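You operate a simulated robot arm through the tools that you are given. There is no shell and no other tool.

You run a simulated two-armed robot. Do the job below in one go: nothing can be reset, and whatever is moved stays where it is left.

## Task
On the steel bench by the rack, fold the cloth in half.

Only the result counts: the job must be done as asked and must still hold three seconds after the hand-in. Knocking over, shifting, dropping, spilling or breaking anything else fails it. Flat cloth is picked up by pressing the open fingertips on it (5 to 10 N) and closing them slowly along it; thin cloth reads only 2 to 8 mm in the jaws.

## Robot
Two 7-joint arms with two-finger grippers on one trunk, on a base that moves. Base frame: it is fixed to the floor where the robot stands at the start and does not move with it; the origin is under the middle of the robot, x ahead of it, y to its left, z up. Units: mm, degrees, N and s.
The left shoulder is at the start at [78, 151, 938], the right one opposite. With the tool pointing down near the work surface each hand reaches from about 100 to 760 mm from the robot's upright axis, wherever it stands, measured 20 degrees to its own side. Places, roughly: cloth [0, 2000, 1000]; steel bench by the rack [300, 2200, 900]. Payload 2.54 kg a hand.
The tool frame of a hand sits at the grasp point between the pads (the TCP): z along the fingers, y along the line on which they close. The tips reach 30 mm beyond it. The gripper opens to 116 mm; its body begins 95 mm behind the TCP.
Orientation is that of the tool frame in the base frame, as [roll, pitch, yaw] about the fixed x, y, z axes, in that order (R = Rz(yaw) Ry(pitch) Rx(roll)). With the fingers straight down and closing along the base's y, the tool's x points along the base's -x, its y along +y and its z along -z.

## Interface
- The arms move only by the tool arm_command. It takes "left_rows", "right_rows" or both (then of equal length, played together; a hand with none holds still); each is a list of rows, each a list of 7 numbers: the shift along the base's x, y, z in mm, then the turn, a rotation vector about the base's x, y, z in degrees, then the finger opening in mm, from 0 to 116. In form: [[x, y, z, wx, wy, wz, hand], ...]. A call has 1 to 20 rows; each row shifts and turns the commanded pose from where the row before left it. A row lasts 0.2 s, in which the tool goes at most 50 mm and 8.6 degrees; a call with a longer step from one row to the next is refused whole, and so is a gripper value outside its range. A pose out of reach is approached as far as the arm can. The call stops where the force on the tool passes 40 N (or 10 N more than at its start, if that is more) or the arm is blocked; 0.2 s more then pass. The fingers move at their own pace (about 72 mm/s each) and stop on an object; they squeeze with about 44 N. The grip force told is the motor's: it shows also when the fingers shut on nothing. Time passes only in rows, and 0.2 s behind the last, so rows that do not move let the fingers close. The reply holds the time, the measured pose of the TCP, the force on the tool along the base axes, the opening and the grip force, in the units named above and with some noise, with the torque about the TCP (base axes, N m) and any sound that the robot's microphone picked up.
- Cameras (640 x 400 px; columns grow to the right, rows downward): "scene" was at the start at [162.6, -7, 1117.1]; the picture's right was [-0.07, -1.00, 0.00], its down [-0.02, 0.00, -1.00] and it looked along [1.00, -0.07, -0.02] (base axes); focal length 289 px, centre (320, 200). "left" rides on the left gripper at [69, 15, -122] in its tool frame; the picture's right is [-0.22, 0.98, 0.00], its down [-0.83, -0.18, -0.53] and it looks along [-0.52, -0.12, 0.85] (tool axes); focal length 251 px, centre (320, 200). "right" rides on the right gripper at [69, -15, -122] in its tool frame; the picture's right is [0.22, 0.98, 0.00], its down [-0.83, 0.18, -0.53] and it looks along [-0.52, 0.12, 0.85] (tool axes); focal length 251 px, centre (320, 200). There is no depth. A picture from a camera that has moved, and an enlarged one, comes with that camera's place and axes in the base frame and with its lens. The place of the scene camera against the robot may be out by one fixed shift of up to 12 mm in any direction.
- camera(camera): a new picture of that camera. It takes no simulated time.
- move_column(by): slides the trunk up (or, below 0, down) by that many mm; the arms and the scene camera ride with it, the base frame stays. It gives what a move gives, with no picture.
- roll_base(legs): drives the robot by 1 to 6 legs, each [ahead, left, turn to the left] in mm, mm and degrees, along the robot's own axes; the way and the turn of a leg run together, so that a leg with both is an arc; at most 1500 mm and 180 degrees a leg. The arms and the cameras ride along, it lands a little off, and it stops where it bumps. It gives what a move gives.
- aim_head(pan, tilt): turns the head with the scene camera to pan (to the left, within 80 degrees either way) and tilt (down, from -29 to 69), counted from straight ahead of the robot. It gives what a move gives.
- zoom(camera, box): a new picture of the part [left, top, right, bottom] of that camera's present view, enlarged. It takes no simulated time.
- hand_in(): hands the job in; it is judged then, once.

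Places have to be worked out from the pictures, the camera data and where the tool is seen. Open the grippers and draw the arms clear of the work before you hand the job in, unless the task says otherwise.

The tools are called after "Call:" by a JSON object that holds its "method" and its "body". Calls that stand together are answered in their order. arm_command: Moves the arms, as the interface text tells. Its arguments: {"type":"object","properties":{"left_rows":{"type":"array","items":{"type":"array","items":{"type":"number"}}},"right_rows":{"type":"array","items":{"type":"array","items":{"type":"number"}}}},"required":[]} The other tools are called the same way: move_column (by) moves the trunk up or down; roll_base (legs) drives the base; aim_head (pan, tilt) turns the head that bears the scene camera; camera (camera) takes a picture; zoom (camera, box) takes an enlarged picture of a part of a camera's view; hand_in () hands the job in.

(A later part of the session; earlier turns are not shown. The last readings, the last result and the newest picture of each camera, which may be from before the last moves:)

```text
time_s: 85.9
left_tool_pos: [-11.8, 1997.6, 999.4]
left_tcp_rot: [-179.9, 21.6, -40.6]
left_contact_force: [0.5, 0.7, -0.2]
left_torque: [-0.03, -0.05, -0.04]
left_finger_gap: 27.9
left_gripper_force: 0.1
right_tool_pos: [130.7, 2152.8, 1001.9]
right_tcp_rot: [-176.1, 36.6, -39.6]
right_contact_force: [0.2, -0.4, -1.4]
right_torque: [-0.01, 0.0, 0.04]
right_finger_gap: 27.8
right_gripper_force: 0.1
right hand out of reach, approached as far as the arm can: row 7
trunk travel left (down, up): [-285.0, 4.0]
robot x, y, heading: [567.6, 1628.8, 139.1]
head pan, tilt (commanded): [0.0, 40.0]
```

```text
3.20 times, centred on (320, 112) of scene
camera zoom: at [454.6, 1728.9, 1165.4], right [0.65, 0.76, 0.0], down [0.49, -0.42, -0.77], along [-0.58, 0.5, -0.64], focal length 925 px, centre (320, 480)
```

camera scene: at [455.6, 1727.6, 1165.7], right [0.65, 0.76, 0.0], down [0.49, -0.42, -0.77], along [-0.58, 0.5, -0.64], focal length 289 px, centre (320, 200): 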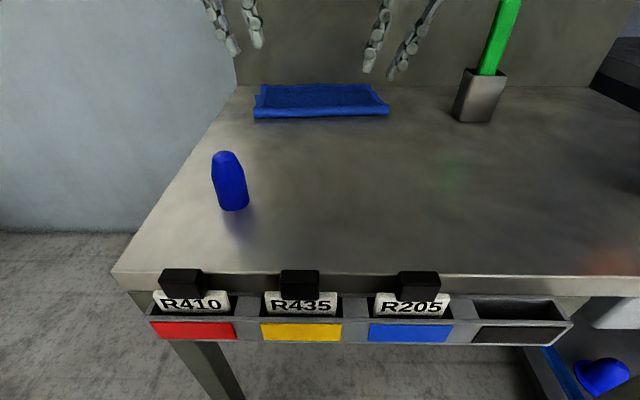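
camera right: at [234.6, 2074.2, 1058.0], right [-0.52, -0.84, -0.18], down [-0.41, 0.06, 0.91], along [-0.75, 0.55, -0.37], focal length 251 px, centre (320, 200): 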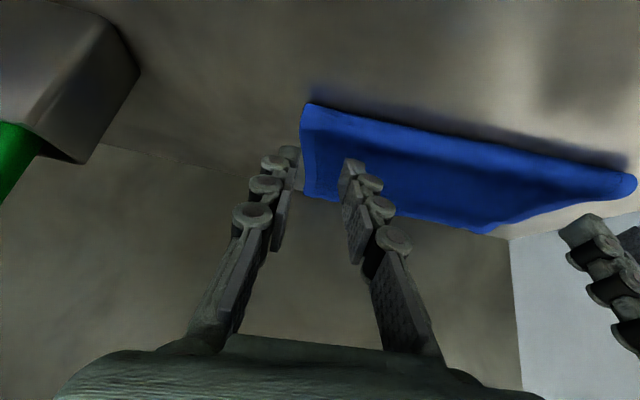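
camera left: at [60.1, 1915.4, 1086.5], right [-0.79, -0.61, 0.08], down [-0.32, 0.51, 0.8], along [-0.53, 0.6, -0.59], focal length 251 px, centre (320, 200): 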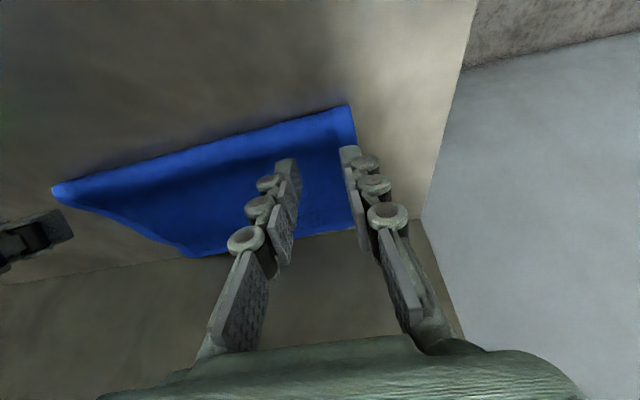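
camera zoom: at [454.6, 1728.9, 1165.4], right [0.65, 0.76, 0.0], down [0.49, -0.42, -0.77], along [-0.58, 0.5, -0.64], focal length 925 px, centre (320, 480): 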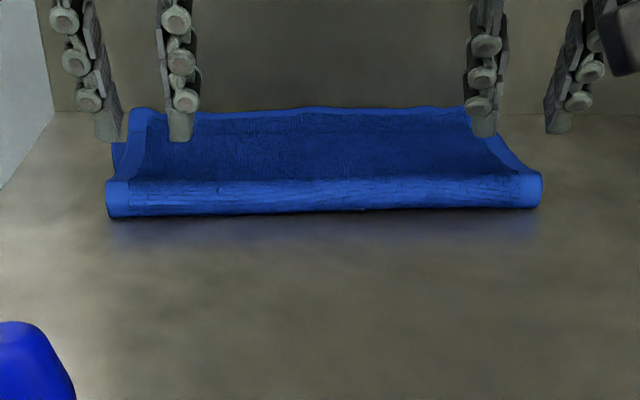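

Left hand is over its spot; the right sits 10 mm too far right and slightly rolled. I lower both by 20 mm while correcting the right hand.

Call:
{"method": "arm_command", "body": {"right_rows": [[0, 0, -10, -2.4, 2.0, 2.3, 28], [-5, -2, -10, 0, 0, 0, 28], [-5, -2, -2, 0, 0, 0, 28]], "left_rows": [[0, 0, -10, 0, 0, 0, 28], [0, 0, -8, 0, 0, 0, 28], [0, 0, -2, 0, 0, 0, 28]]}}

Call:
{"method": "zoom", "body": {"camera": "left", "box": [200, 80, 440, 230]}}

Call:
{"method": "zoom", "body": {"camera": "right", "box": [220, 80, 460, 230]}}

Call:
{"method": "zoom", "body": {"camera": "scene", "box": [220, 50, 420, 175]}}

```text
time_s: 86.7
left_tool_pos: [-12.7, 1997.6, 979.9]
left_tcp_rot: [-180.0, 21.8, -40.5]
left_contact_force: [-0.4, 0.3, 0.4]
left_torque: [0.0, 0.01, -0.02]
left_finger_gap: 28.0
left_gripper_force: 0.0
right_tool_pos: [120.7, 2146.2, 980.4]
right_tcp_rot: [-179.8, 36.6, -39.7]
right_contact_force: [-0.2, -1.2, 0.7]
right_torque: [-0.04, 0.03, -0.01]
right_finger_gap: 27.9
right_gripper_force: 0.0
trunk travel left (down, up): [-285.0, 4.0]
robot x, y, heading: [564.7, 1627.7, 139.0]
head pan, tilt (commanded): [0.0, 40.0]
```

```text
2.67 times, centred on (320, 155) of left
camera zoom: at [60.9, 1914.4, 1067.5], right [-0.79, -0.61, 0.08], down [-0.32, 0.51, 0.8], along [-0.53, 0.61, -0.59], focal length 670 px, centre (320, 320)
```

zoom: 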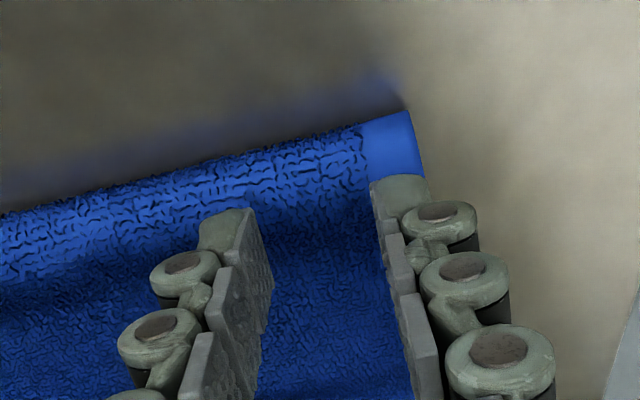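

```text
2.67 times, centred on (340, 155) of right
camera zoom: at [229.6, 2075.9, 1036.1], right [-0.49, -0.86, -0.13], down [-0.38, 0.08, 0.92], along [-0.78, 0.5, -0.37], focal length 670 px, centre (267, 320)
```

zoom: 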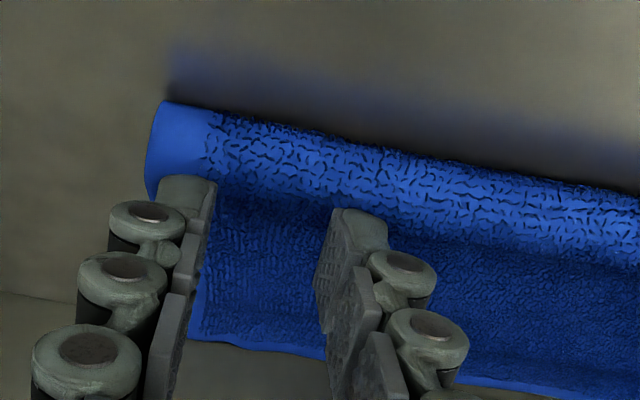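

```text
3.20 times, centred on (320, 112) of scene
camera zoom: at [455.2, 1728.2, 1165.6], right [0.65, 0.76, 0.0], down [0.49, -0.42, -0.77], along [-0.58, 0.5, -0.64], focal length 925 px, centre (320, 480)
```

zoom: 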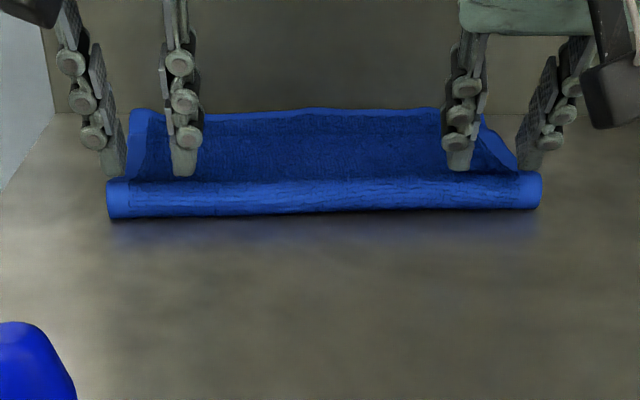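

The bulge is a clear roll with the upper layer dipping right behind it; pinching on the bulge top will catch only the upper layer. I shift both hands 9 mm toward me and lower in small steps.

Call:
{"method": "arm_command", "body": {"right_rows": [[3.4, -3, 0, 0, 0, 0, 28], [3.4, -2.9, 0, 0, 0, 0, 28], [0, 0, -3, 0, 0, 0, 28], [0, 0, -3, 0, 0, 0, 28]], "left_rows": [[3.4, -3, 0, 0, 0, 0, 28], [3.4, -2.9, 0, 0, 0, 0, 28], [0, 0, -3, 0, 0, 0, 28], [0, 0, -3, 0, 0, 0, 28]]}}

Call:
{"method": "zoom", "body": {"camera": "left", "box": [200, 80, 440, 230]}}

Call:
{"method": "zoom", "body": {"camera": "right", "box": [220, 80, 460, 230]}}

Call:
{"method": "zoom", "body": {"camera": "scene", "box": [220, 50, 420, 175]}}

```text
time_s: 87.7
left_tool_pos: [-5.9, 1990.2, 974.0]
left_tcp_rot: [-180.0, 21.6, -40.5]
left_contact_force: [0.4, 0.5, 0.7]
left_torque: [0.03, 0.01, -0.01]
left_finger_gap: 27.9
left_gripper_force: 0.1
right_tool_pos: [129.3, 2142.1, 974.3]
right_tcp_rot: [-179.9, 36.6, -39.6]
right_contact_force: [0.0, 0.6, -0.3]
right_torque: [0.0, 0.0, 0.01]
right_finger_gap: 28.2
right_gripper_force: 0.1
trunk travel left (down, up): [-285.0, 4.0]
robot x, y, heading: [572.9, 1630.0, 139.4]
head pan, tilt (commanded): [0.0, 40.0]
```

```text
2.67 times, centred on (320, 155) of left
camera zoom: at [67.6, 1908.7, 1061.4], right [-0.79, -0.61, 0.08], down [-0.32, 0.51, 0.8], along [-0.53, 0.61, -0.59], focal length 670 px, centre (320, 320)
```

zoom: 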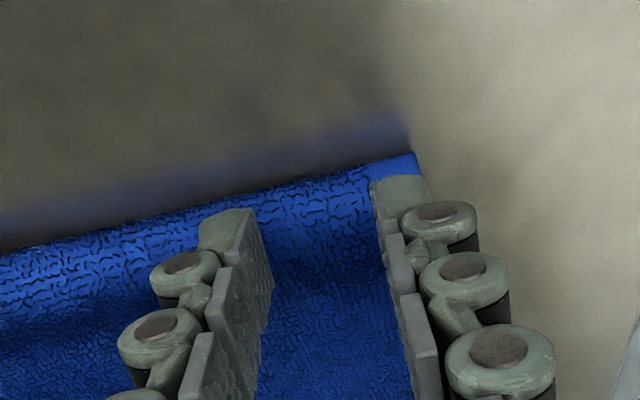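

```text
2.67 times, centred on (340, 155) of right
camera zoom: at [236.0, 2069.7, 1029.8], right [-0.49, -0.86, -0.13], down [-0.38, 0.08, 0.92], along [-0.78, 0.5, -0.37], focal length 670 px, centre (267, 320)
```

zoom: 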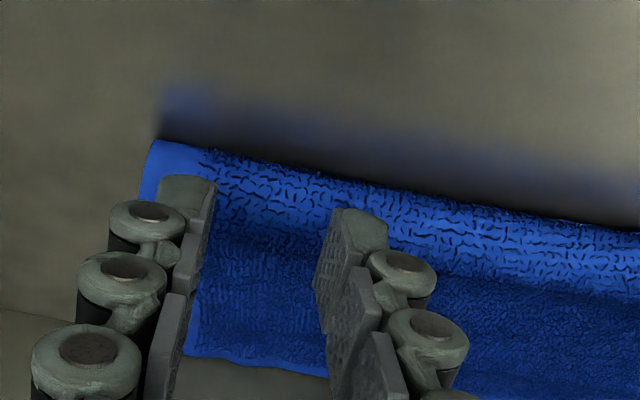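

```text
3.20 times, centred on (320, 112) of scene
camera zoom: at [455.2, 1728.2, 1165.6], right [0.65, 0.76, 0.0], down [0.49, -0.42, -0.77], along [-0.58, 0.5, -0.64], focal length 925 px, centre (320, 480)
```

zoom: 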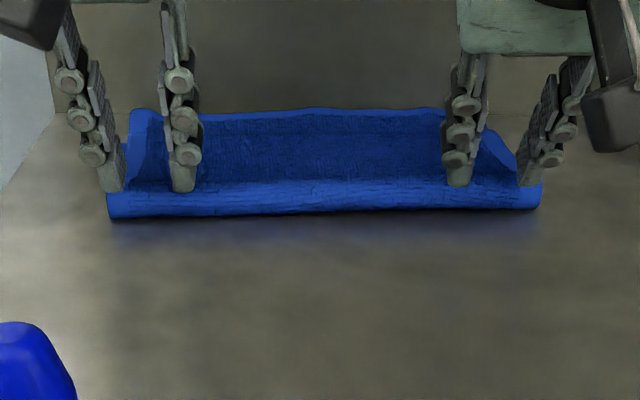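

Tips are right above the bulge. I lower 4 mm more and check the force.

Call:
{"method": "arm_command", "body": {"right_rows": [[0, 0, -2, 0, 0, 0, 28], [0, 0, -2, 0, 0, 0, 28], [0, 0, -1, 0, 0, 0, 28]], "left_rows": [[0, 0, -2, 0, 0, 0, 28], [0, 0, -2, 0, 0, 0, 28], [0, 0, -1, 0, 0, 0, 28]]}}

Call:
{"method": "zoom", "body": {"camera": "left", "box": [200, 80, 440, 230]}}

Call:
{"method": "zoom", "body": {"camera": "right", "box": [220, 80, 460, 230]}}

```text
time_s: 88.5
left_tool_pos: [-5.0, 1990.3, 968.4]
left_tcp_rot: [-180.0, 21.7, -40.6]
left_contact_force: [-0.3, -0.9, 0.3]
left_torque: [0.01, 0.03, 0.02]
left_finger_gap: 28.0
left_gripper_force: 0.1
right_tool_pos: [128.4, 2141.4, 969.2]
right_tcp_rot: [-179.8, 36.5, -39.6]
right_contact_force: [-0.3, 0.1, 0.8]
right_torque: [0.01, -0.03, 0.02]
right_finger_gap: 27.9
right_gripper_force: 0.0
trunk travel left (down, up): [-285.0, 4.0]
robot x, y, heading: [563.4, 1627.9, 139.1]
head pan, tilt (commanded): [0.0, 40.0]
```

```text
2.67 times, centred on (320, 155) of left
camera zoom: at [67.7, 1908.4, 1056.7], right [-0.79, -0.61, 0.08], down [-0.32, 0.51, 0.8], along [-0.53, 0.61, -0.59], focal length 670 px, centre (320, 320)
```

zoom: 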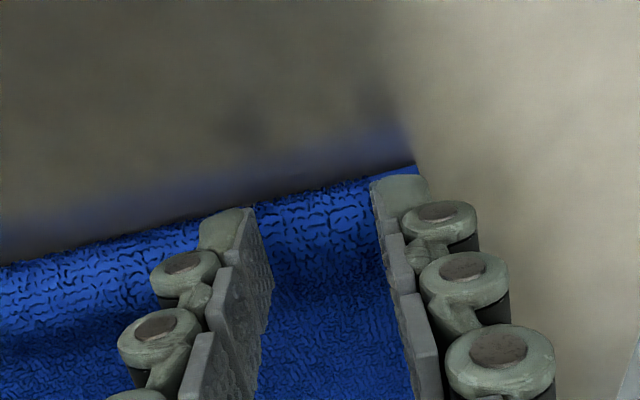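

```text
2.67 times, centred on (340, 155) of right
camera zoom: at [236.0, 2069.6, 1025.2], right [-0.49, -0.86, -0.13], down [-0.38, 0.08, 0.92], along [-0.78, 0.5, -0.37], focal length 670 px, centre (267, 320)
```

zoom: 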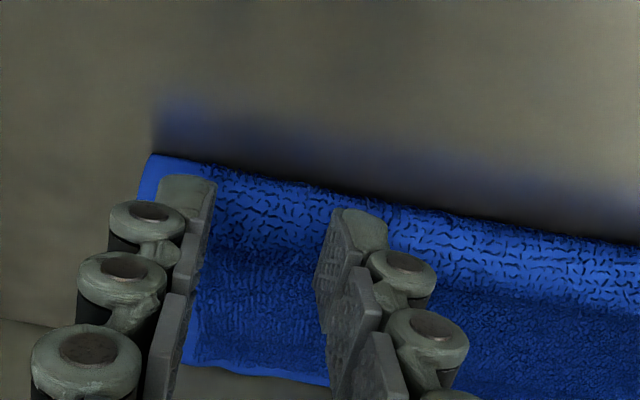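

Still soft contact only. I lower 3 mm more.

Call:
{"method": "arm_command", "body": {"right_rows": [[0, 0, -1.5, 0, 0, 0, 28], [0, 0, -1.5, 0, 0, 0, 28]], "left_rows": [[0, 0, -1.5, 0, 0, 0, 28], [0, 0, -1.5, 0, 0, 0, 28]]}}

Call:
{"method": "zoom", "body": {"camera": "left", "box": [200, 80, 440, 230]}}

Call:
{"method": "zoom", "body": {"camera": "scene", "box": [220, 50, 420, 175]}}

```text
time_s: 89.1
left_tool_pos: [-4.8, 1990.0, 966.4]
left_tcp_rot: [180.0, 21.7, -40.5]
left_contact_force: [0.0, 0.4, 0.0]
left_torque: [0.03, 0.0, 0.01]
left_finger_gap: 28.2
left_gripper_force: 0.0
right_tool_pos: [127.4, 2140.2, 966.3]
right_tcp_rot: [-179.9, 36.6, -39.7]
right_contact_force: [0.7, -0.6, 0.8]
right_torque: [0.0, -0.06, -0.01]
right_finger_gap: 27.6
right_gripper_force: 0.0
trunk travel left (down, up): [-285.0, 4.0]
robot x, y, heading: [565.3, 1624.7, 139.2]
head pan, tilt (commanded): [0.0, 40.0]
```

```text
2.67 times, centred on (320, 155) of left
camera zoom: at [67.6, 1908.5, 1053.8], right [-0.79, -0.61, 0.08], down [-0.32, 0.51, 0.8], along [-0.53, 0.61, -0.59], focal length 670 px, centre (320, 320)
```

zoom: 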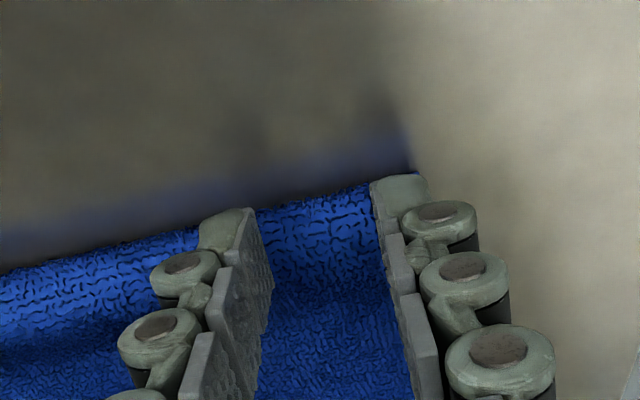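

```text
3.20 times, centred on (320, 112) of scene
camera zoom: at [455.2, 1728.2, 1165.6], right [0.65, 0.76, 0.0], down [0.49, -0.42, -0.77], along [-0.58, 0.5, -0.64], focal length 925 px, centre (320, 480)
```

zoom: 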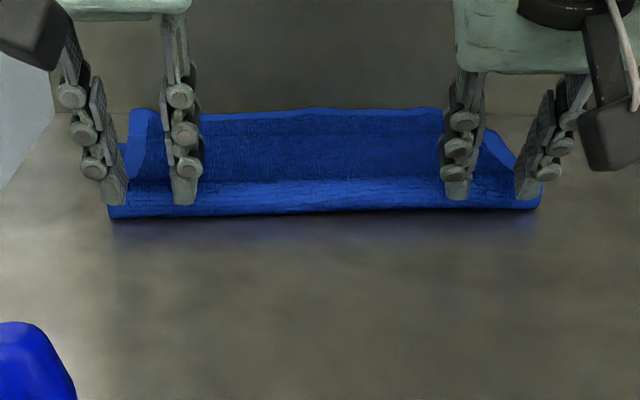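

No load yet; I go 3 mm lower again.

Call:
{"method": "arm_command", "body": {"right_rows": [[0, 0, -1.5, 0, 0, 0, 28], [0, 0, -1.5, 0, 0, 0, 28]], "left_rows": [[0, 0, -1.5, 0, 0, 0, 28], [0, 0, -1.5, 0, 0, 0, 28]]}}

Call:
{"method": "zoom", "body": {"camera": "left", "box": [200, 80, 440, 230]}}

Call:
{"method": "zoom", "body": {"camera": "right", "box": [220, 80, 460, 230]}}

Call:
{"method": "zoom", "body": {"camera": "scene", "box": [220, 50, 420, 175]}}

```text
time_s: 89.7
left_tool_pos: [-6.2, 1989.9, 963.9]
left_tcp_rot: [179.9, 21.7, -40.6]
left_contact_force: [1.0, -0.2, 0.4]
left_torque: [-0.04, 0.01, 0.01]
left_finger_gap: 28.0
left_gripper_force: 0.0
right_tool_pos: [127.4, 2140.8, 963.9]
right_tcp_rot: [-179.9, 36.6, -39.6]
right_contact_force: [0.2, 0.3, 0.3]
right_torque: [-0.03, 0.0, 0.0]
right_finger_gap: 28.1
right_gripper_force: 0.1
trunk travel left (down, up): [-285.0, 4.0]
robot x, y, heading: [565.8, 1625.8, 139.5]
head pan, tilt (commanded): [0.0, 40.0]
```

```text
2.67 times, centred on (320, 155) of left
camera zoom: at [67.9, 1908.3, 1050.7], right [-0.79, -0.61, 0.08], down [-0.32, 0.51, 0.8], along [-0.53, 0.61, -0.59], focal length 670 px, centre (320, 320)
```

zoom: 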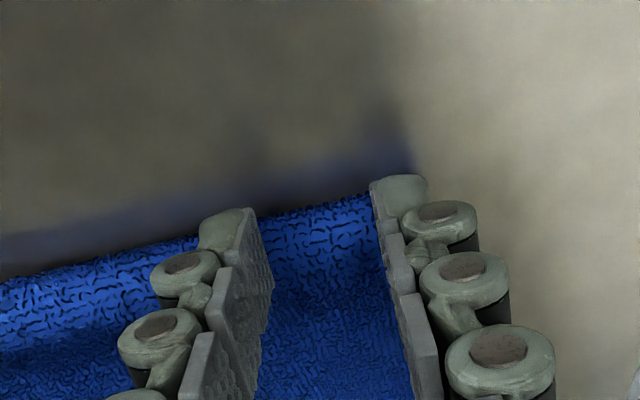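

```text
2.67 times, centred on (340, 155) of right
camera zoom: at [235.8, 2069.5, 1019.3], right [-0.49, -0.86, -0.13], down [-0.38, 0.08, 0.92], along [-0.78, 0.5, -0.37], focal length 670 px, centre (267, 320)
```

zoom: 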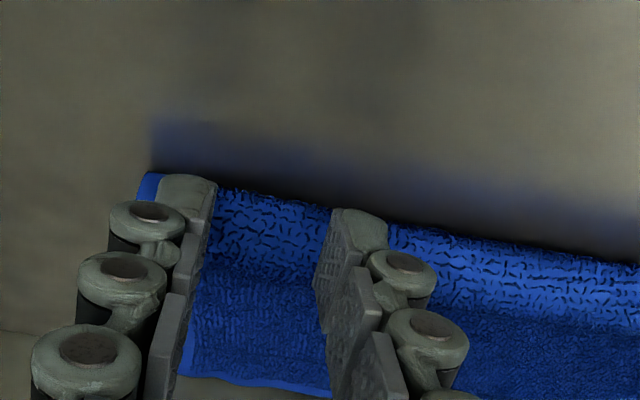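

```text
3.20 times, centred on (320, 112) of scene
camera zoom: at [455.2, 1728.2, 1165.6], right [0.65, 0.76, 0.0], down [0.49, -0.42, -0.77], along [-0.58, 0.5, -0.64], focal length 925 px, centre (320, 480)
```

zoom: 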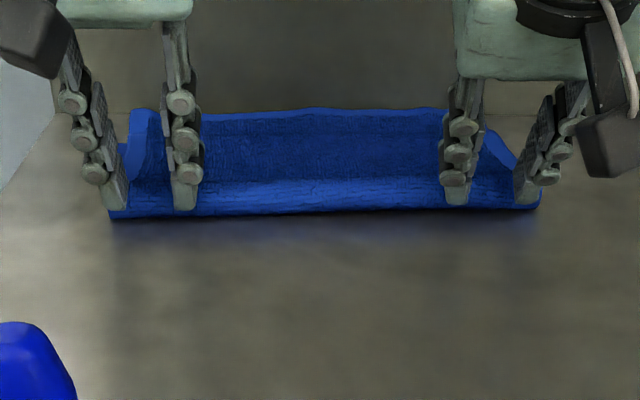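

The bulge is flatter than I thought. I lower further until there is a measurable force.

Call:
{"method": "arm_command", "body": {"right_rows": [[0, 0, -1.5, 0, 0, 0, 28], [0, 0, -1, 0, 0, 0, 28]], "left_rows": [[0, 0, -1.5, 0, 0, 0, 28], [0, 0, -1, 0, 0, 0, 28]]}}

```text
time_s: 90.3
left_tool_pos: [-4.3, 1990.1, 962.1]
left_tcp_rot: [-179.9, 21.8, -40.6]
left_contact_force: [-0.2, 0.3, -0.2]
left_torque: [0.04, 0.02, 0.05]
left_finger_gap: 27.9
left_gripper_force: 0.1
right_tool_pos: [128.3, 2140.1, 960.5]
right_tcp_rot: [-179.9, 36.6, -39.6]
right_contact_force: [-0.9, -0.5, 0.5]
right_torque: [-0.04, 0.0, -0.01]
right_finger_gap: 27.9
right_gripper_force: 0.0
trunk travel left (down, up): [-285.0, 4.0]
robot x, y, heading: [564.6, 1631.9, 139.4]
head pan, tilt (commanded): [0.0, 40.0]
```

Call:
{"method": "arm_command", "body": {"right_rows": [[0, 0, -1.5, 0, 0, 0, 28], [0, 0, -1, 0, 0, 0, 28]], "left_rows": [[0, 0, -1.5, 0, 0, 0, 28], [0, 0, -1.5, 0, 0, 0, 28]]}}

Call:
{"method": "zoom", "body": {"camera": "left", "box": [200, 80, 440, 230]}}

Call:
{"method": "zoom", "body": {"camera": "scene", "box": [240, 70, 400, 170]}}

```text
time_s: 90.9
left_tool_pos: [-5.2, 1991.1, 957.9]
left_tcp_rot: [180.0, 21.7, -40.5]
left_contact_force: [0.1, 0.2, -0.3]
left_torque: [0.0, -0.02, 0.01]
left_finger_gap: 27.6
left_gripper_force: 0.2
right_tool_pos: [128.6, 2140.6, 957.8]
right_tcp_rot: [-179.9, 36.5, -39.6]
right_contact_force: [0.9, 0.1, 0.3]
right_torque: [0.03, -0.01, 0.02]
right_finger_gap: 27.9
right_gripper_force: 0.0
trunk travel left (down, up): [-285.0, 4.0]
robot x, y, heading: [565.0, 1628.2, 139.4]
head pan, tilt (commanded): [0.0, 40.0]
```

```text
2.67 times, centred on (320, 155) of left
camera zoom: at [68.1, 1908.7, 1045.1], right [-0.79, -0.61, 0.08], down [-0.32, 0.51, 0.8], along [-0.53, 0.61, -0.59], focal length 670 px, centre (320, 320)
```

zoom: 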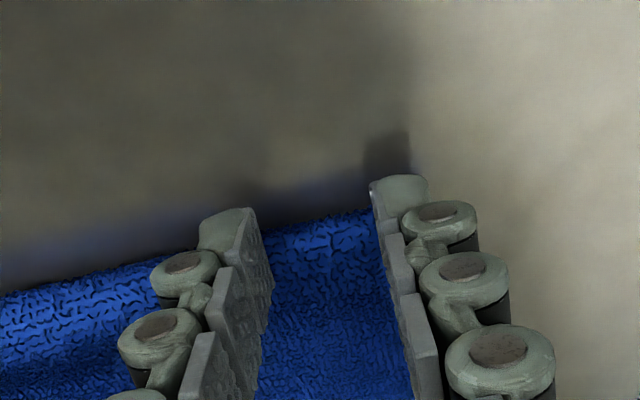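

```text
4.00 times, centred on (320, 120) of scene
camera zoom: at [455.2, 1728.2, 1165.6], right [0.65, 0.76, 0.0], down [0.49, -0.42, -0.77], along [-0.58, 0.5, -0.64], focal length 1156 px, centre (320, 520)
```

zoom: 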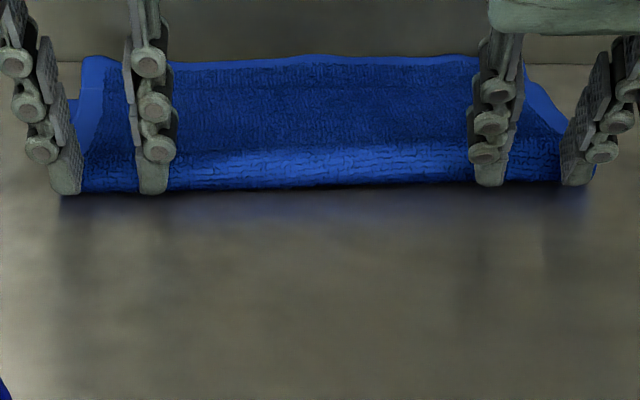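

The tilted fingertips' lowest corner is actually just in front of the fold edge. I raise 12 mm, move 16 mm forward so the tips land on the cloth behind the fold, and lower again stepwise.

Call:
{"method": "arm_command", "body": {"right_rows": [[0, 0, 12, 0, 0, 0, 28], [-6.1, 5.2, 0, 0, 0, 0, 28], [-6.1, 5.2, 0, 0, 0, 0, 28], [0, 0, -6, 0, 0, 0, 28], [0, 0, -2, 0, 0, 0, 28]], "left_rows": [[0, 0, 12, 0, 0, 0, 28], [-6.1, 5.2, 0, 0, 0, 0, 28], [-6.1, 5.2, 0, 0, 0, 0, 28], [0, 0, -6, 0, 0, 0, 28], [0, 0, -2, 0, 0, 0, 28]]}}

Call:
{"method": "zoom", "body": {"camera": "left", "box": [200, 80, 440, 230]}}

Call:
{"method": "zoom", "body": {"camera": "scene", "box": [240, 70, 400, 170]}}

```text
time_s: 92.1
left_tool_pos: [-16.5, 2000.9, 962.5]
left_tcp_rot: [180.0, 21.7, -40.6]
left_contact_force: [0.6, 0.1, 1.4]
left_torque: [0.0, 0.02, -0.01]
left_finger_gap: 28.0
left_gripper_force: 0.0
right_tool_pos: [117.0, 2151.1, 961.9]
right_tcp_rot: [179.8, 36.7, -39.6]
right_contact_force: [-0.3, -0.6, -0.3]
right_torque: [0.0, 0.0, 0.04]
right_finger_gap: 27.8
right_gripper_force: 0.1
trunk travel left (down, up): [-285.0, 4.0]
robot x, y, heading: [566.9, 1628.2, 139.0]
head pan, tilt (commanded): [0.0, 40.0]
```

```text
2.67 times, centred on (320, 155) of left
camera zoom: at [55.9, 1918.7, 1049.0], right [-0.79, -0.61, 0.08], down [-0.32, 0.51, 0.8], along [-0.53, 0.61, -0.59], focal length 670 px, centre (320, 320)
```

zoom: 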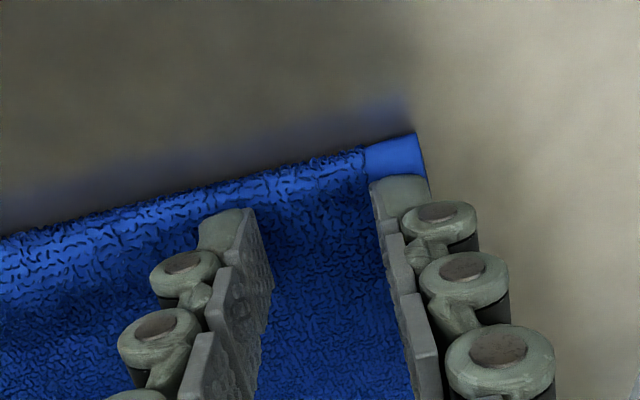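

```text
4.00 times, centred on (320, 120) of scene
camera zoom: at [455.2, 1728.2, 1165.6], right [0.65, 0.76, 0.0], down [0.49, -0.42, -0.77], along [-0.58, 0.5, -0.64], focal length 1156 px, centre (320, 520)
```

zoom: 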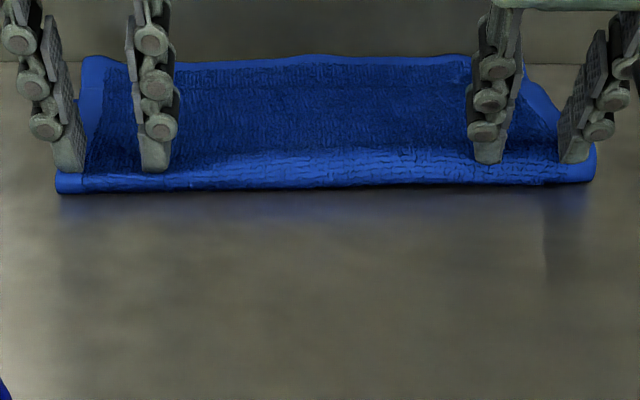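

Left tips touch (1.4 N) just behind the fold; right is slightly above. I lower the right 3 mm and the left 0.5 mm.

Call:
{"method": "arm_command", "body": {"right_rows": [[0, 0, -1.5, 0, 0, 0, 28], [0, 0, -1.5, 0, 0, 0, 28]], "left_rows": [[0, 0, -0.5, 0, 0, 0, 28], [0, 0, 0, 0, 0, 0, 28]]}}

```text
time_s: 92.7
left_tool_pos: [-15.7, 2001.5, 960.7]
left_tcp_rot: [-179.9, 21.7, -40.6]
left_contact_force: [-0.2, -0.7, 0.2]
left_torque: [0.01, 0.0, -0.02]
left_finger_gap: 28.1
left_gripper_force: 0.0
right_tool_pos: [117.0, 2151.2, 959.4]
right_tcp_rot: [179.9, 36.7, -39.6]
right_contact_force: [0.4, -0.3, 0.9]
right_torque: [0.0, 0.03, 0.01]
right_finger_gap: 28.0
right_gripper_force: 0.0
trunk travel left (down, up): [-285.0, 4.0]
robot x, y, heading: [569.0, 1631.9, 139.7]
head pan, tilt (commanded): [0.0, 40.0]
```

Call:
{"method": "arm_command", "body": {"right_rows": [[0, 0, -1, 0, 0, 0, 28], [0, 0, -0.7, 0, 0, 0, 28]], "left_rows": [[0, 0, -1, 0, 0, 0, 28], [0, 0, -0.7, 0, 0, 0, 28]]}}

Call:
{"method": "zoom", "body": {"camera": "left", "box": [200, 80, 440, 230]}}

Call:
{"method": "zoom", "body": {"camera": "right", "box": [220, 80, 460, 230]}}

```text
time_s: 93.3
left_tool_pos: [-16.6, 2000.9, 959.7]
left_tcp_rot: [-180.0, 21.7, -40.6]
left_contact_force: [1.2, -0.6, 1.0]
left_torque: [0.0, -0.04, 0.01]
left_finger_gap: 28.0
left_gripper_force: 0.1
right_tool_pos: [115.6, 2151.6, 957.6]
right_tcp_rot: [179.9, 36.8, -39.6]
right_contact_force: [0.6, 0.4, -0.2]
right_torque: [0.02, -0.05, 0.02]
right_finger_gap: 28.0
right_gripper_force: 0.0
trunk travel left (down, up): [-285.0, 4.0]
robot x, y, heading: [569.6, 1629.4, 139.4]
head pan, tilt (commanded): [0.0, 40.0]
```

```text
2.67 times, centred on (320, 155) of left
camera zoom: at [55.8, 1918.7, 1047.0], right [-0.79, -0.61, 0.08], down [-0.32, 0.51, 0.8], along [-0.53, 0.61, -0.59], focal length 670 px, centre (320, 320)
```

zoom: 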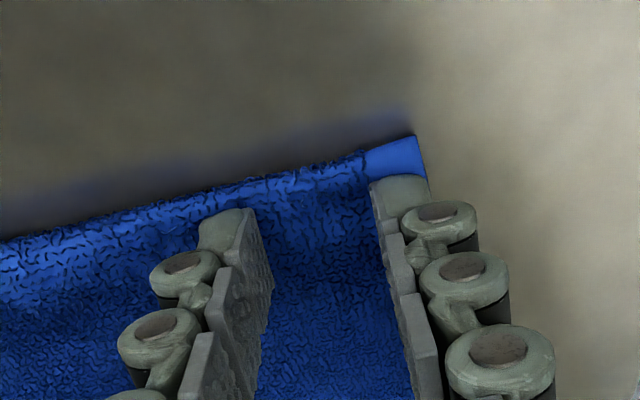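

```text
2.67 times, centred on (340, 155) of right
camera zoom: at [225.4, 2080.3, 1013.1], right [-0.49, -0.86, -0.13], down [-0.38, 0.08, 0.92], along [-0.79, 0.5, -0.37], focal length 670 px, centre (267, 320)
```

zoom: 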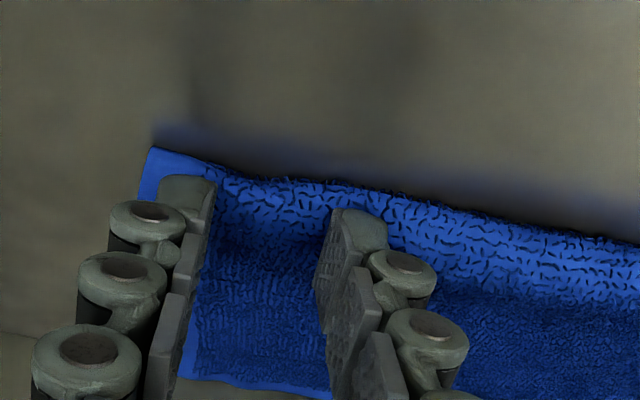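

Both tips now dent the cloth. I press about 1 mm more and begin closing slowly while watching the force.

Call:
{"method": "arm_command", "body": {"right_rows": [[0, 0, -1, 0, 0, 0, 28], [0, 0, -0.5, 0, 0, 0, 27]], "left_rows": [[0, 0, -1, 0, 0, 0, 28], [0, 0, -0.5, 0, 0, 0, 27]]}}

```text
time_s: 93.9
left_tool_pos: [-17.3, 2000.1, 958.1]
left_tcp_rot: [-179.9, 21.8, -40.6]
left_contact_force: [-0.1, 0.7, 1.4]
left_torque: [0.01, -0.03, 0.0]
left_finger_gap: 27.4
left_gripper_force: 0.3
right_tool_pos: [116.4, 2151.5, 956.7]
right_tcp_rot: [179.9, 36.6, -39.5]
right_contact_force: [-0.1, 0.0, 0.8]
right_torque: [0.01, 0.0, 0.01]
right_finger_gap: 27.2
right_gripper_force: 0.2
trunk travel left (down, up): [-285.0, 4.0]
robot x, y, heading: [565.5, 1629.1, 139.2]
head pan, tilt (commanded): [0.0, 40.0]
```

Light contact (about 1 N). I close slowly at this pressure, so as to catch mainly the upper layer.

Call:
{"method": "arm_command", "body": {"right_rows": [[0, 0, -0.5, 0, 0, 0, 25], [0, 0, 0, 0, 0, 0, 23], [0, 0, 0, 0, 0, 0, 21], [0, 0, 0, 0, 0, 0, 19], [0, 0, 0, 0, 0, 0, 17], [0, 0, 0, 0, 0, 0, 15]], "left_rows": [[0, 0, -0.3, 0, 0, 0, 25], [0, 0, 0, 0, 0, 0, 23], [0, 0, 0, 0, 0, 0, 21], [0, 0, 0, 0, 0, 0, 19], [0, 0, 0, 0, 0, 0, 17], [0, 0, 0, 0, 0, 0, 15]]}}

Call:
{"method": "zoom", "body": {"camera": "left", "box": [200, 80, 440, 230]}}

Call:
{"method": "zoom", "body": {"camera": "right", "box": [220, 80, 460, 230]}}

Call:
{"method": "zoom", "body": {"camera": "scene", "box": [240, 70, 400, 170]}}

```text
time_s: 95.3
left_tool_pos: [-17.5, 2001.1, 958.6]
left_tcp_rot: [-179.8, 21.7, -40.6]
left_contact_force: [-1.0, 0.0, 0.3]
left_torque: [0.01, -0.02, 0.04]
left_finger_gap: 14.6
left_gripper_force: 0.0
right_tool_pos: [116.3, 2151.5, 956.4]
right_tcp_rot: [179.9, 36.6, -39.6]
right_contact_force: [0.1, -0.1, 0.6]
right_torque: [0.0, 0.02, 0.01]
right_finger_gap: 14.8
right_gripper_force: 0.1
trunk travel left (down, up): [-285.0, 4.0]
robot x, y, heading: [569.2, 1626.7, 139.4]
head pan, tilt (commanded): [0.0, 40.0]
```

```text
2.67 times, centred on (320, 155) of left
camera zoom: at [55.7, 1918.5, 1045.1], right [-0.79, -0.61, 0.08], down [-0.32, 0.51, 0.8], along [-0.53, 0.61, -0.59], focal length 670 px, centre (320, 320)
```

zoom: 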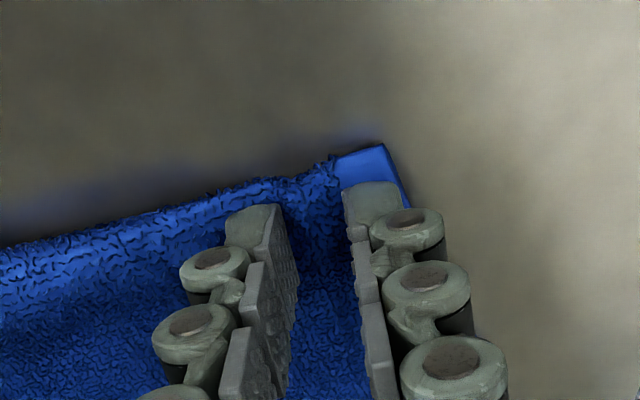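

```text
2.67 times, centred on (340, 155) of right
camera zoom: at [225.4, 2080.5, 1011.2], right [-0.49, -0.86, -0.13], down [-0.38, 0.08, 0.92], along [-0.79, 0.5, -0.37], focal length 670 px, centre (267, 320)
```

zoom: 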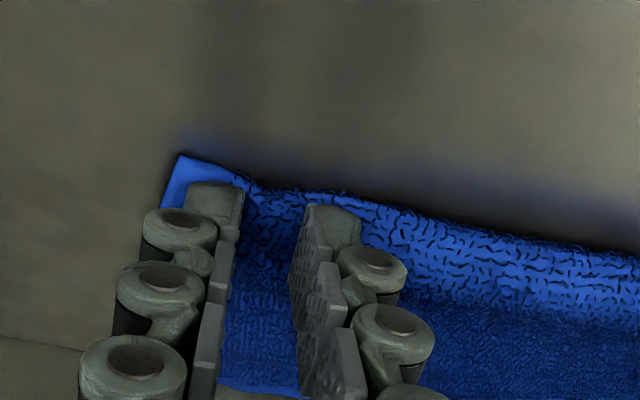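

```text
4.00 times, centred on (320, 120) of scene
camera zoom: at [455.3, 1728.1, 1165.6], right [0.65, 0.76, 0.0], down [0.49, -0.42, -0.77], along [-0.58, 0.5, -0.64], focal length 1156 px, centre (320, 520)
```

zoom: 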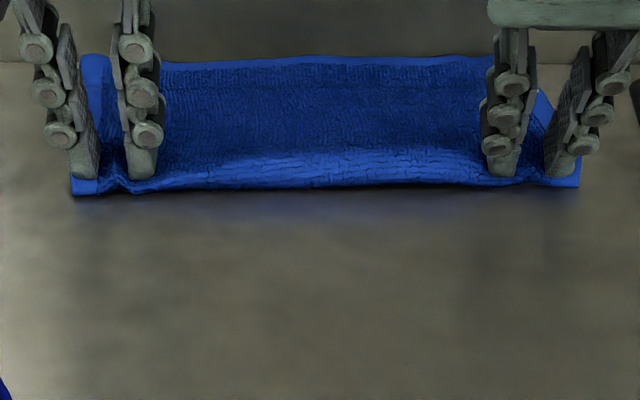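

The upper layer is being gathered by both hands. I finish closing.

Call:
{"method": "arm_command", "body": {"right_rows": [[0, 0, 0, 0, 0, 0, 13], [0, 0, 0, 0, 0, 0, 11], [0, 0, 0, 0, 0, 0, 9], [0, 0, 0, 0, 0, 0, 7], [0, 0, 0, 0, 0, 0, 5], [0, 0, 0, 0, 0, 0, 3], [0, 0, 0, 0, 0, 0, 0], [0, 0, 0, 0, 0, 0, 0], [0, 0, 0, 0, 0, 0, 0]], "left_rows": [[0, 0, 0, 0, 0, 0, 13], [0, 0, 0, 0, 0, 0, 11], [0, 0, 0, 0, 0, 0, 9], [0, 0, 0, 0, 0, 0, 7], [0, 0, 0, 0, 0, 0, 5], [0, 0, 0, 0, 0, 0, 3], [0, 0, 0, 0, 0, 0, 0], [0, 0, 0, 0, 0, 0, 0], [0, 0, 0, 0, 0, 0, 0]]}}

Call:
{"method": "zoom", "body": {"camera": "left", "box": [200, 80, 440, 230]}}

Call:
{"method": "zoom", "body": {"camera": "right", "box": [220, 80, 460, 230]}}

Call:
{"method": "zoom", "body": {"camera": "scene", "box": [240, 70, 400, 170]}}

```text
time_s: 97.3
left_tool_pos: [-17.1, 2001.9, 959.3]
left_tcp_rot: [-179.9, 21.7, -40.5]
left_contact_force: [-0.8, -0.6, 2.4]
left_torque: [0.01, -0.01, -0.03]
left_finger_gap: 3.2
left_gripper_force: 32.4
right_tool_pos: [117.6, 2152.4, 956.3]
right_tcp_rot: [179.9, 36.7, -39.5]
right_contact_force: [0.0, -0.4, -0.2]
right_torque: [0.0, -0.01, 0.01]
right_finger_gap: 0.2
right_gripper_force: 28.4
trunk travel left (down, up): [-285.0, 4.0]
robot x, y, heading: [567.9, 1626.2, 139.2]
head pan, tilt (commanded): [0.0, 40.0]
```

```text
2.67 times, centred on (320, 155) of left
camera zoom: at [55.7, 1918.5, 1045.3], right [-0.79, -0.61, 0.08], down [-0.32, 0.51, 0.8], along [-0.53, 0.61, -0.59], focal length 670 px, centre (320, 320)
```

zoom: 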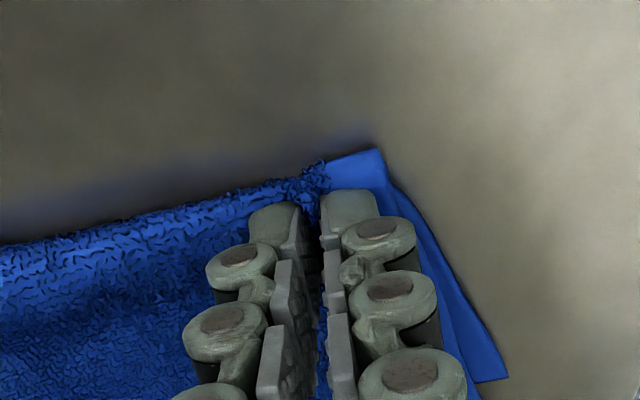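

```text
2.67 times, centred on (340, 155) of right
camera zoom: at [225.4, 2080.4, 1011.3], right [-0.49, -0.86, -0.13], down [-0.38, 0.08, 0.92], along [-0.79, 0.5, -0.37], focal length 670 px, centre (267, 320)
```

zoom: 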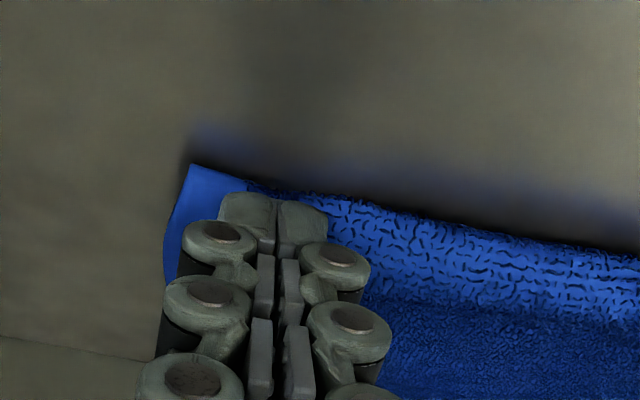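

```text
4.00 times, centred on (320, 120) of scene
camera zoom: at [455.4, 1728.0, 1165.6], right [0.65, 0.76, 0.0], down [0.49, -0.42, -0.77], along [-0.58, 0.5, -0.64], focal length 1156 px, centre (320, 520)
```

zoom: 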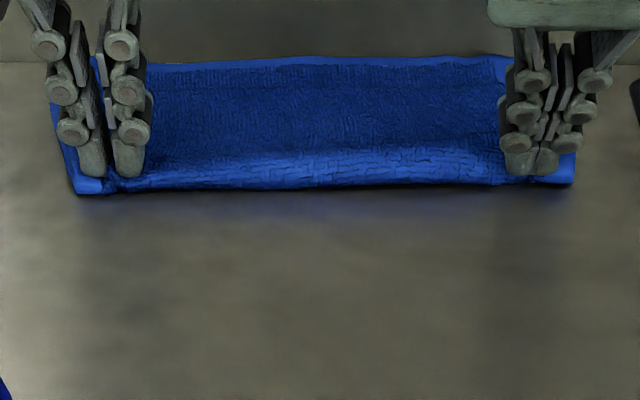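

Left holds the cloth (3.2 mm), right closed on nothing (0.2 mm). I reopen the right, press somewhat harder and try again, keeping the left closed.

Call:
{"method": "arm_command", "body": {"right_rows": [[0, 0, 4, 0, 0, 0, 10], [0, 0, 2, 0, 0, 0, 20], [0, 0, 0, 0, 0, 0, 30], [-2, 1.5, 0, 0, 0, 0, 30], [0, 0, -4, 0, 0, 0, 30], [0, 0, -2, 0, 0, 0, 30], [0, 0, -1.5, 0, 0, 0, 30]]}}

Call:
{"method": "zoom", "body": {"camera": "right", "box": [220, 80, 460, 230]}}

```text
time_s: 98.9
left_tool_pos: [-17.0, 2000.6, 958.2]
left_tcp_rot: [-179.9, 21.6, -40.6]
left_contact_force: [-0.8, -0.8, 1.4]
left_torque: [0.0, 0.01, -0.03]
left_finger_gap: 3.5
left_gripper_force: 32.5
right_tool_pos: [117.5, 2153.1, 955.1]
right_tcp_rot: [-180.0, 36.7, -39.7]
right_contact_force: [-0.8, 0.3, 1.3]
right_torque: [-0.04, 0.02, -0.04]
right_finger_gap: 29.7
right_gripper_force: 0.0
right hand out of reach, approached as far as the arm can: row 5
trunk travel left (down, up): [-285.0, 4.0]
robot x, y, heading: [566.8, 1627.6, 139.5]
head pan, tilt (commanded): [0.0, 40.0]
```

```text
2.67 times, centred on (340, 155) of right
camera zoom: at [225.3, 2082.1, 1010.4], right [-0.49, -0.86, -0.13], down [-0.38, 0.08, 0.92], along [-0.78, 0.5, -0.37], focal length 670 px, centre (267, 320)
```

zoom: 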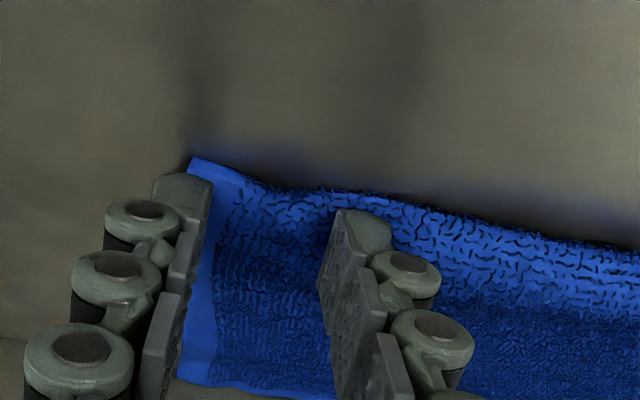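

The right's outer finger is now beside the cloth edge. I raise slightly, shift 12 mm inward and lower again.

Call:
{"method": "arm_command", "body": {"right_rows": [[0, 0, 4, 0, 0, 0, 30], [-3.9, -4.5, 0, 0, 0, 0, 30], [-3.9, -4.5, 0, 0, 0, 0, 30], [0, 0, -3, 0, 0, 0, 30], [0, 0, -1.5, 0, 0, 0, 30]]}}

Call:
{"method": "zoom", "body": {"camera": "right", "box": [220, 80, 460, 230]}}

```text
time_s: 100.1
left_tool_pos: [-16.6, 2001.2, 958.0]
left_tcp_rot: [-179.9, 21.7, -40.5]
left_contact_force: [-1.1, -0.6, 1.6]
left_torque: [0.0, -0.02, -0.02]
left_finger_gap: 3.2
left_gripper_force: 32.3
right_tool_pos: [117.9, 2151.7, 955.0]
right_tcp_rot: [-180.0, 36.7, -39.6]
right_contact_force: [-0.4, 0.0, 0.7]
right_torque: [0.02, -0.01, 0.02]
right_finger_gap: 30.0
right_gripper_force: 0.0
right hand out of reach, approached as far as the arm can: row 2, 3
trunk travel left (down, up): [-285.0, 4.0]
robot x, y, heading: [570.0, 1628.5, 139.3]
head pan, tilt (commanded): [0.0, 40.0]
```

```text
2.67 times, centred on (340, 155) of right
camera zoom: at [226.2, 2079.1, 1010.1], right [-0.49, -0.86, -0.13], down [-0.38, 0.08, 0.92], along [-0.78, 0.5, -0.37], focal length 670 px, centre (267, 320)
```

zoom: 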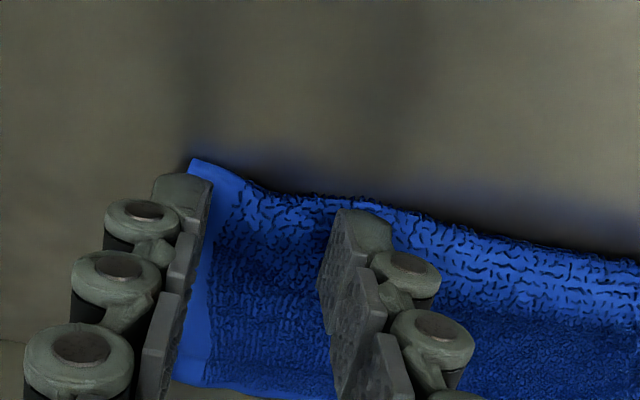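

It is at the wrist limit again; a further 8° of forward tilt should allow the inward shift.

Call:
{"method": "arm_command", "body": {"right_rows": [[0, 0, 5, 0, 0, 0, 30], [1, -1, 0, 5.1, 6.2, 0, 30], [-3.9, -4.5, 0, 0, 0, 0, 30], [-3.9, -4.5, 0, 0, 0, 0, 30], [0, 0, -3, 0, 0, 0, 30], [0, 0, -1, 0, 0, 0, 30]]}}

Call:
{"method": "zoom", "body": {"camera": "right", "box": [220, 80, 460, 230]}}

Call:
{"method": "zoom", "body": {"camera": "scene", "box": [240, 70, 400, 170]}}

```text
time_s: 101.5
left_tool_pos: [-16.4, 2001.6, 958.4]
left_tcp_rot: [-179.9, 21.7, -40.6]
left_contact_force: [-0.1, -0.1, 2.6]
left_torque: [-0.02, 0.01, 0.0]
left_finger_gap: 3.0
left_gripper_force: 32.1
right_tool_pos: [111.0, 2140.0, 955.8]
right_tcp_rot: [180.0, 44.7, -39.5]
right_contact_force: [0.4, -0.1, -0.7]
right_torque: [0.01, -0.01, -0.02]
right_finger_gap: 29.9
right_gripper_force: 0.1
trunk travel left (down, up): [-285.0, 4.0]
robot x, y, heading: [565.9, 1628.6, 139.3]
head pan, tilt (commanded): [0.0, 40.0]
```

```text
2.67 times, centred on (340, 155) of right
camera zoom: at [224.0, 2064.6, 992.7], right [-0.51, -0.85, -0.15], down [-0.28, 0.0, 0.96], along [-0.82, 0.53, -0.23], focal length 670 px, centre (267, 320)
```

zoom: 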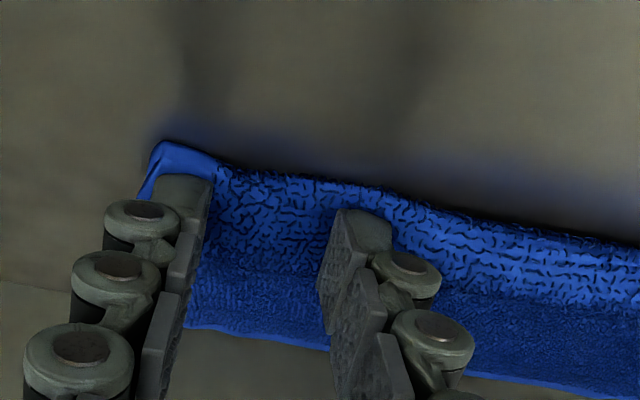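

```text
4.00 times, centred on (320, 120) of scene
camera zoom: at [455.5, 1728.0, 1165.7], right [0.65, 0.76, 0.0], down [0.49, -0.42, -0.77], along [-0.58, 0.5, -0.64], focal length 1156 px, centre (320, 520)
```

zoom: 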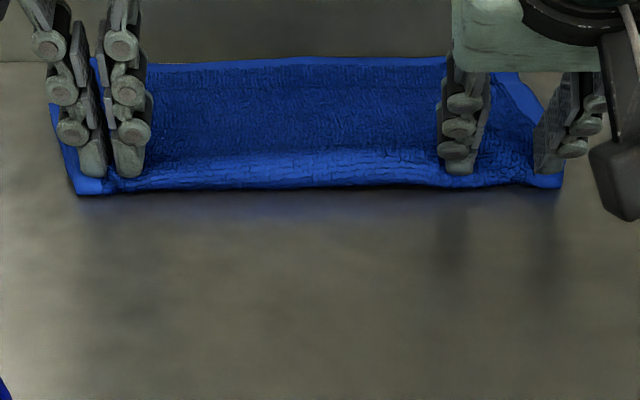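

Now both right fingers are over the cloth. I press down until about 3 N.

Call:
{"method": "arm_command", "body": {"right_rows": [[0, 0, -1.5, 0, 0, 0, 30], [0, 0, -1, 0, 0, 0, 30]]}}

```text
time_s: 102.1
left_tool_pos: [-16.4, 2000.2, 957.9]
left_tcp_rot: [-180.0, 21.7, -40.6]
left_contact_force: [0.7, -0.7, 2.6]
left_torque: [0.01, 0.01, -0.01]
left_finger_gap: 3.1
left_gripper_force: 32.3
right_tool_pos: [111.6, 2140.9, 952.8]
right_tcp_rot: [-180.0, 44.7, -39.5]
right_contact_force: [-0.1, 0.4, 1.2]
right_torque: [0.04, 0.02, 0.0]
right_finger_gap: 29.8
right_gripper_force: 0.0
trunk travel left (down, up): [-285.0, 4.0]
robot x, y, heading: [565.9, 1627.4, 139.2]
head pan, tilt (commanded): [0.0, 40.0]
```

Call:
{"method": "arm_command", "body": {"right_rows": [[0, 0, -1, 0, 0, 0, 30], [0, 0, -0.5, 0, 0, 0, 28], [0, 0, 0, 0, 0, 0, 26], [0, 0, 0, 0, 0, 0, 24], [0, 0, 0, 0, 0, 0, 22], [0, 0, 0, 0, 0, 0, 20], [0, 0, 0, 0, 0, 0, 18]]}}

Call:
{"method": "zoom", "body": {"camera": "right", "box": [220, 80, 460, 230]}}

```text
time_s: 103.7
left_tool_pos: [-16.3, 2000.9, 958.8]
left_tcp_rot: [-179.8, 21.7, -40.7]
left_contact_force: [0.3, 0.1, 2.4]
left_torque: [0.01, -0.01, -0.01]
left_finger_gap: 3.3
left_gripper_force: 32.5
right_tool_pos: [110.4, 2139.5, 953.0]
right_tcp_rot: [-180.0, 44.7, -39.5]
right_contact_force: [0.0, -1.0, 3.8]
right_torque: [0.01, 0.05, 0.0]
right_finger_gap: 17.9
right_gripper_force: 0.1
trunk travel left (down, up): [-285.0, 4.0]
robot x, y, heading: [568.4, 1629.4, 139.4]
head pan, tilt (commanded): [0.0, 40.0]
```

```text
2.67 times, centred on (340, 155) of right
camera zoom: at [223.9, 2064.4, 989.2], right [-0.51, -0.85, -0.15], down [-0.28, -0.01, 0.96], along [-0.82, 0.53, -0.23], focal length 670 px, centre (267, 320)
```

zoom: 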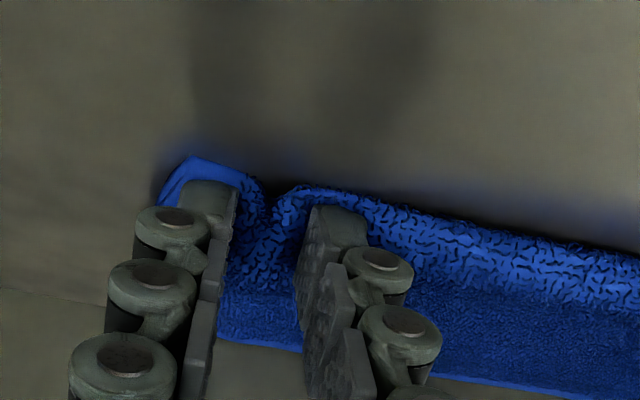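

The press is 3.8 N now and the cloth is gathering between the right fingers. I finish closing the right hand.

Call:
{"method": "arm_command", "body": {"right_rows": [[0, 0, 0, 0, 0, 0, 16], [0, 0, 0, 0, 0, 0, 14], [0, 0, 0, 0, 0, 0, 12], [0, 0, 0, 0, 0, 0, 10], [0, 0, 0, 0, 0, 0, 8], [0, 0, 0, 0, 0, 0, 6], [0, 0, 0, 0, 0, 0, 4], [0, 0, 0, 0, 0, 0, 0], [0, 0, 0, 0, 0, 0, 0], [0, 0, 0, 0, 0, 0, 0]]}}

Call:
{"method": "zoom", "body": {"camera": "right", "box": [220, 80, 460, 230]}}

Call:
{"method": "zoom", "body": {"camera": "scene", "box": [240, 70, 400, 170]}}

```text
time_s: 105.9
left_tool_pos: [-16.8, 2000.4, 958.2]
left_tcp_rot: [-179.9, 21.7, -40.6]
left_contact_force: [0.0, 0.2, 1.6]
left_torque: [0.01, 0.02, 0.03]
left_finger_gap: 3.0
left_gripper_force: 31.7
right_tool_pos: [110.6, 2140.3, 951.1]
right_tcp_rot: [179.9, 44.7, -39.6]
right_contact_force: [-0.1, -0.4, 0.1]
right_torque: [0.0, -0.01, -0.01]
right_finger_gap: 0.0
right_gripper_force: 28.8
trunk travel left (down, up): [-285.0, 4.0]
robot x, y, heading: [568.5, 1628.2, 139.3]
head pan, tilt (commanded): [0.0, 40.0]
```

```text
2.67 times, centred on (340, 155) of right
camera zoom: at [223.8, 2064.6, 989.0], right [-0.51, -0.85, -0.15], down [-0.28, -0.01, 0.96], along [-0.82, 0.53, -0.23], focal length 670 px, centre (267, 320)
```

zoom: 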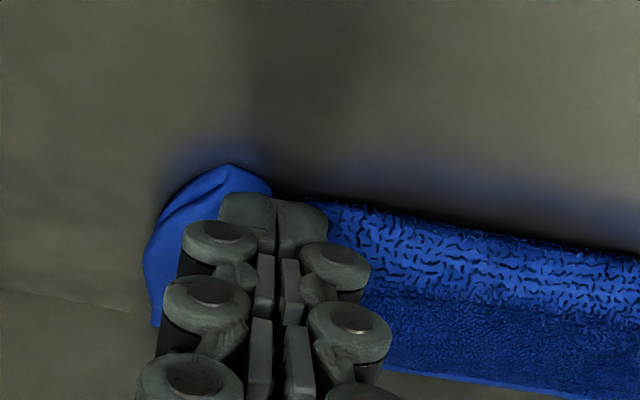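

```text
4.00 times, centred on (320, 120) of scene
camera zoom: at [455.5, 1728.0, 1165.7], right [0.65, 0.76, 0.0], down [0.49, -0.42, -0.77], along [-0.58, 0.5, -0.64], focal length 1156 px, centre (320, 520)
```

zoom: 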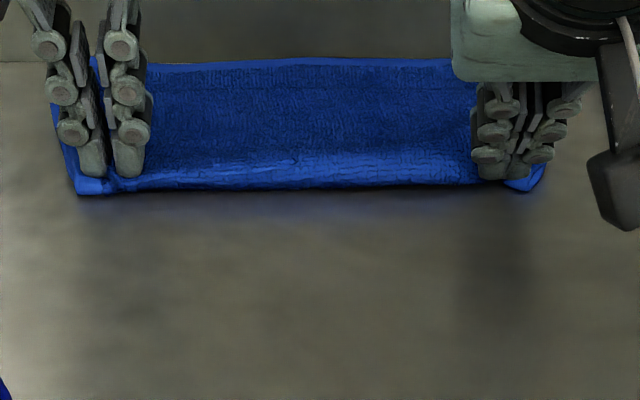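

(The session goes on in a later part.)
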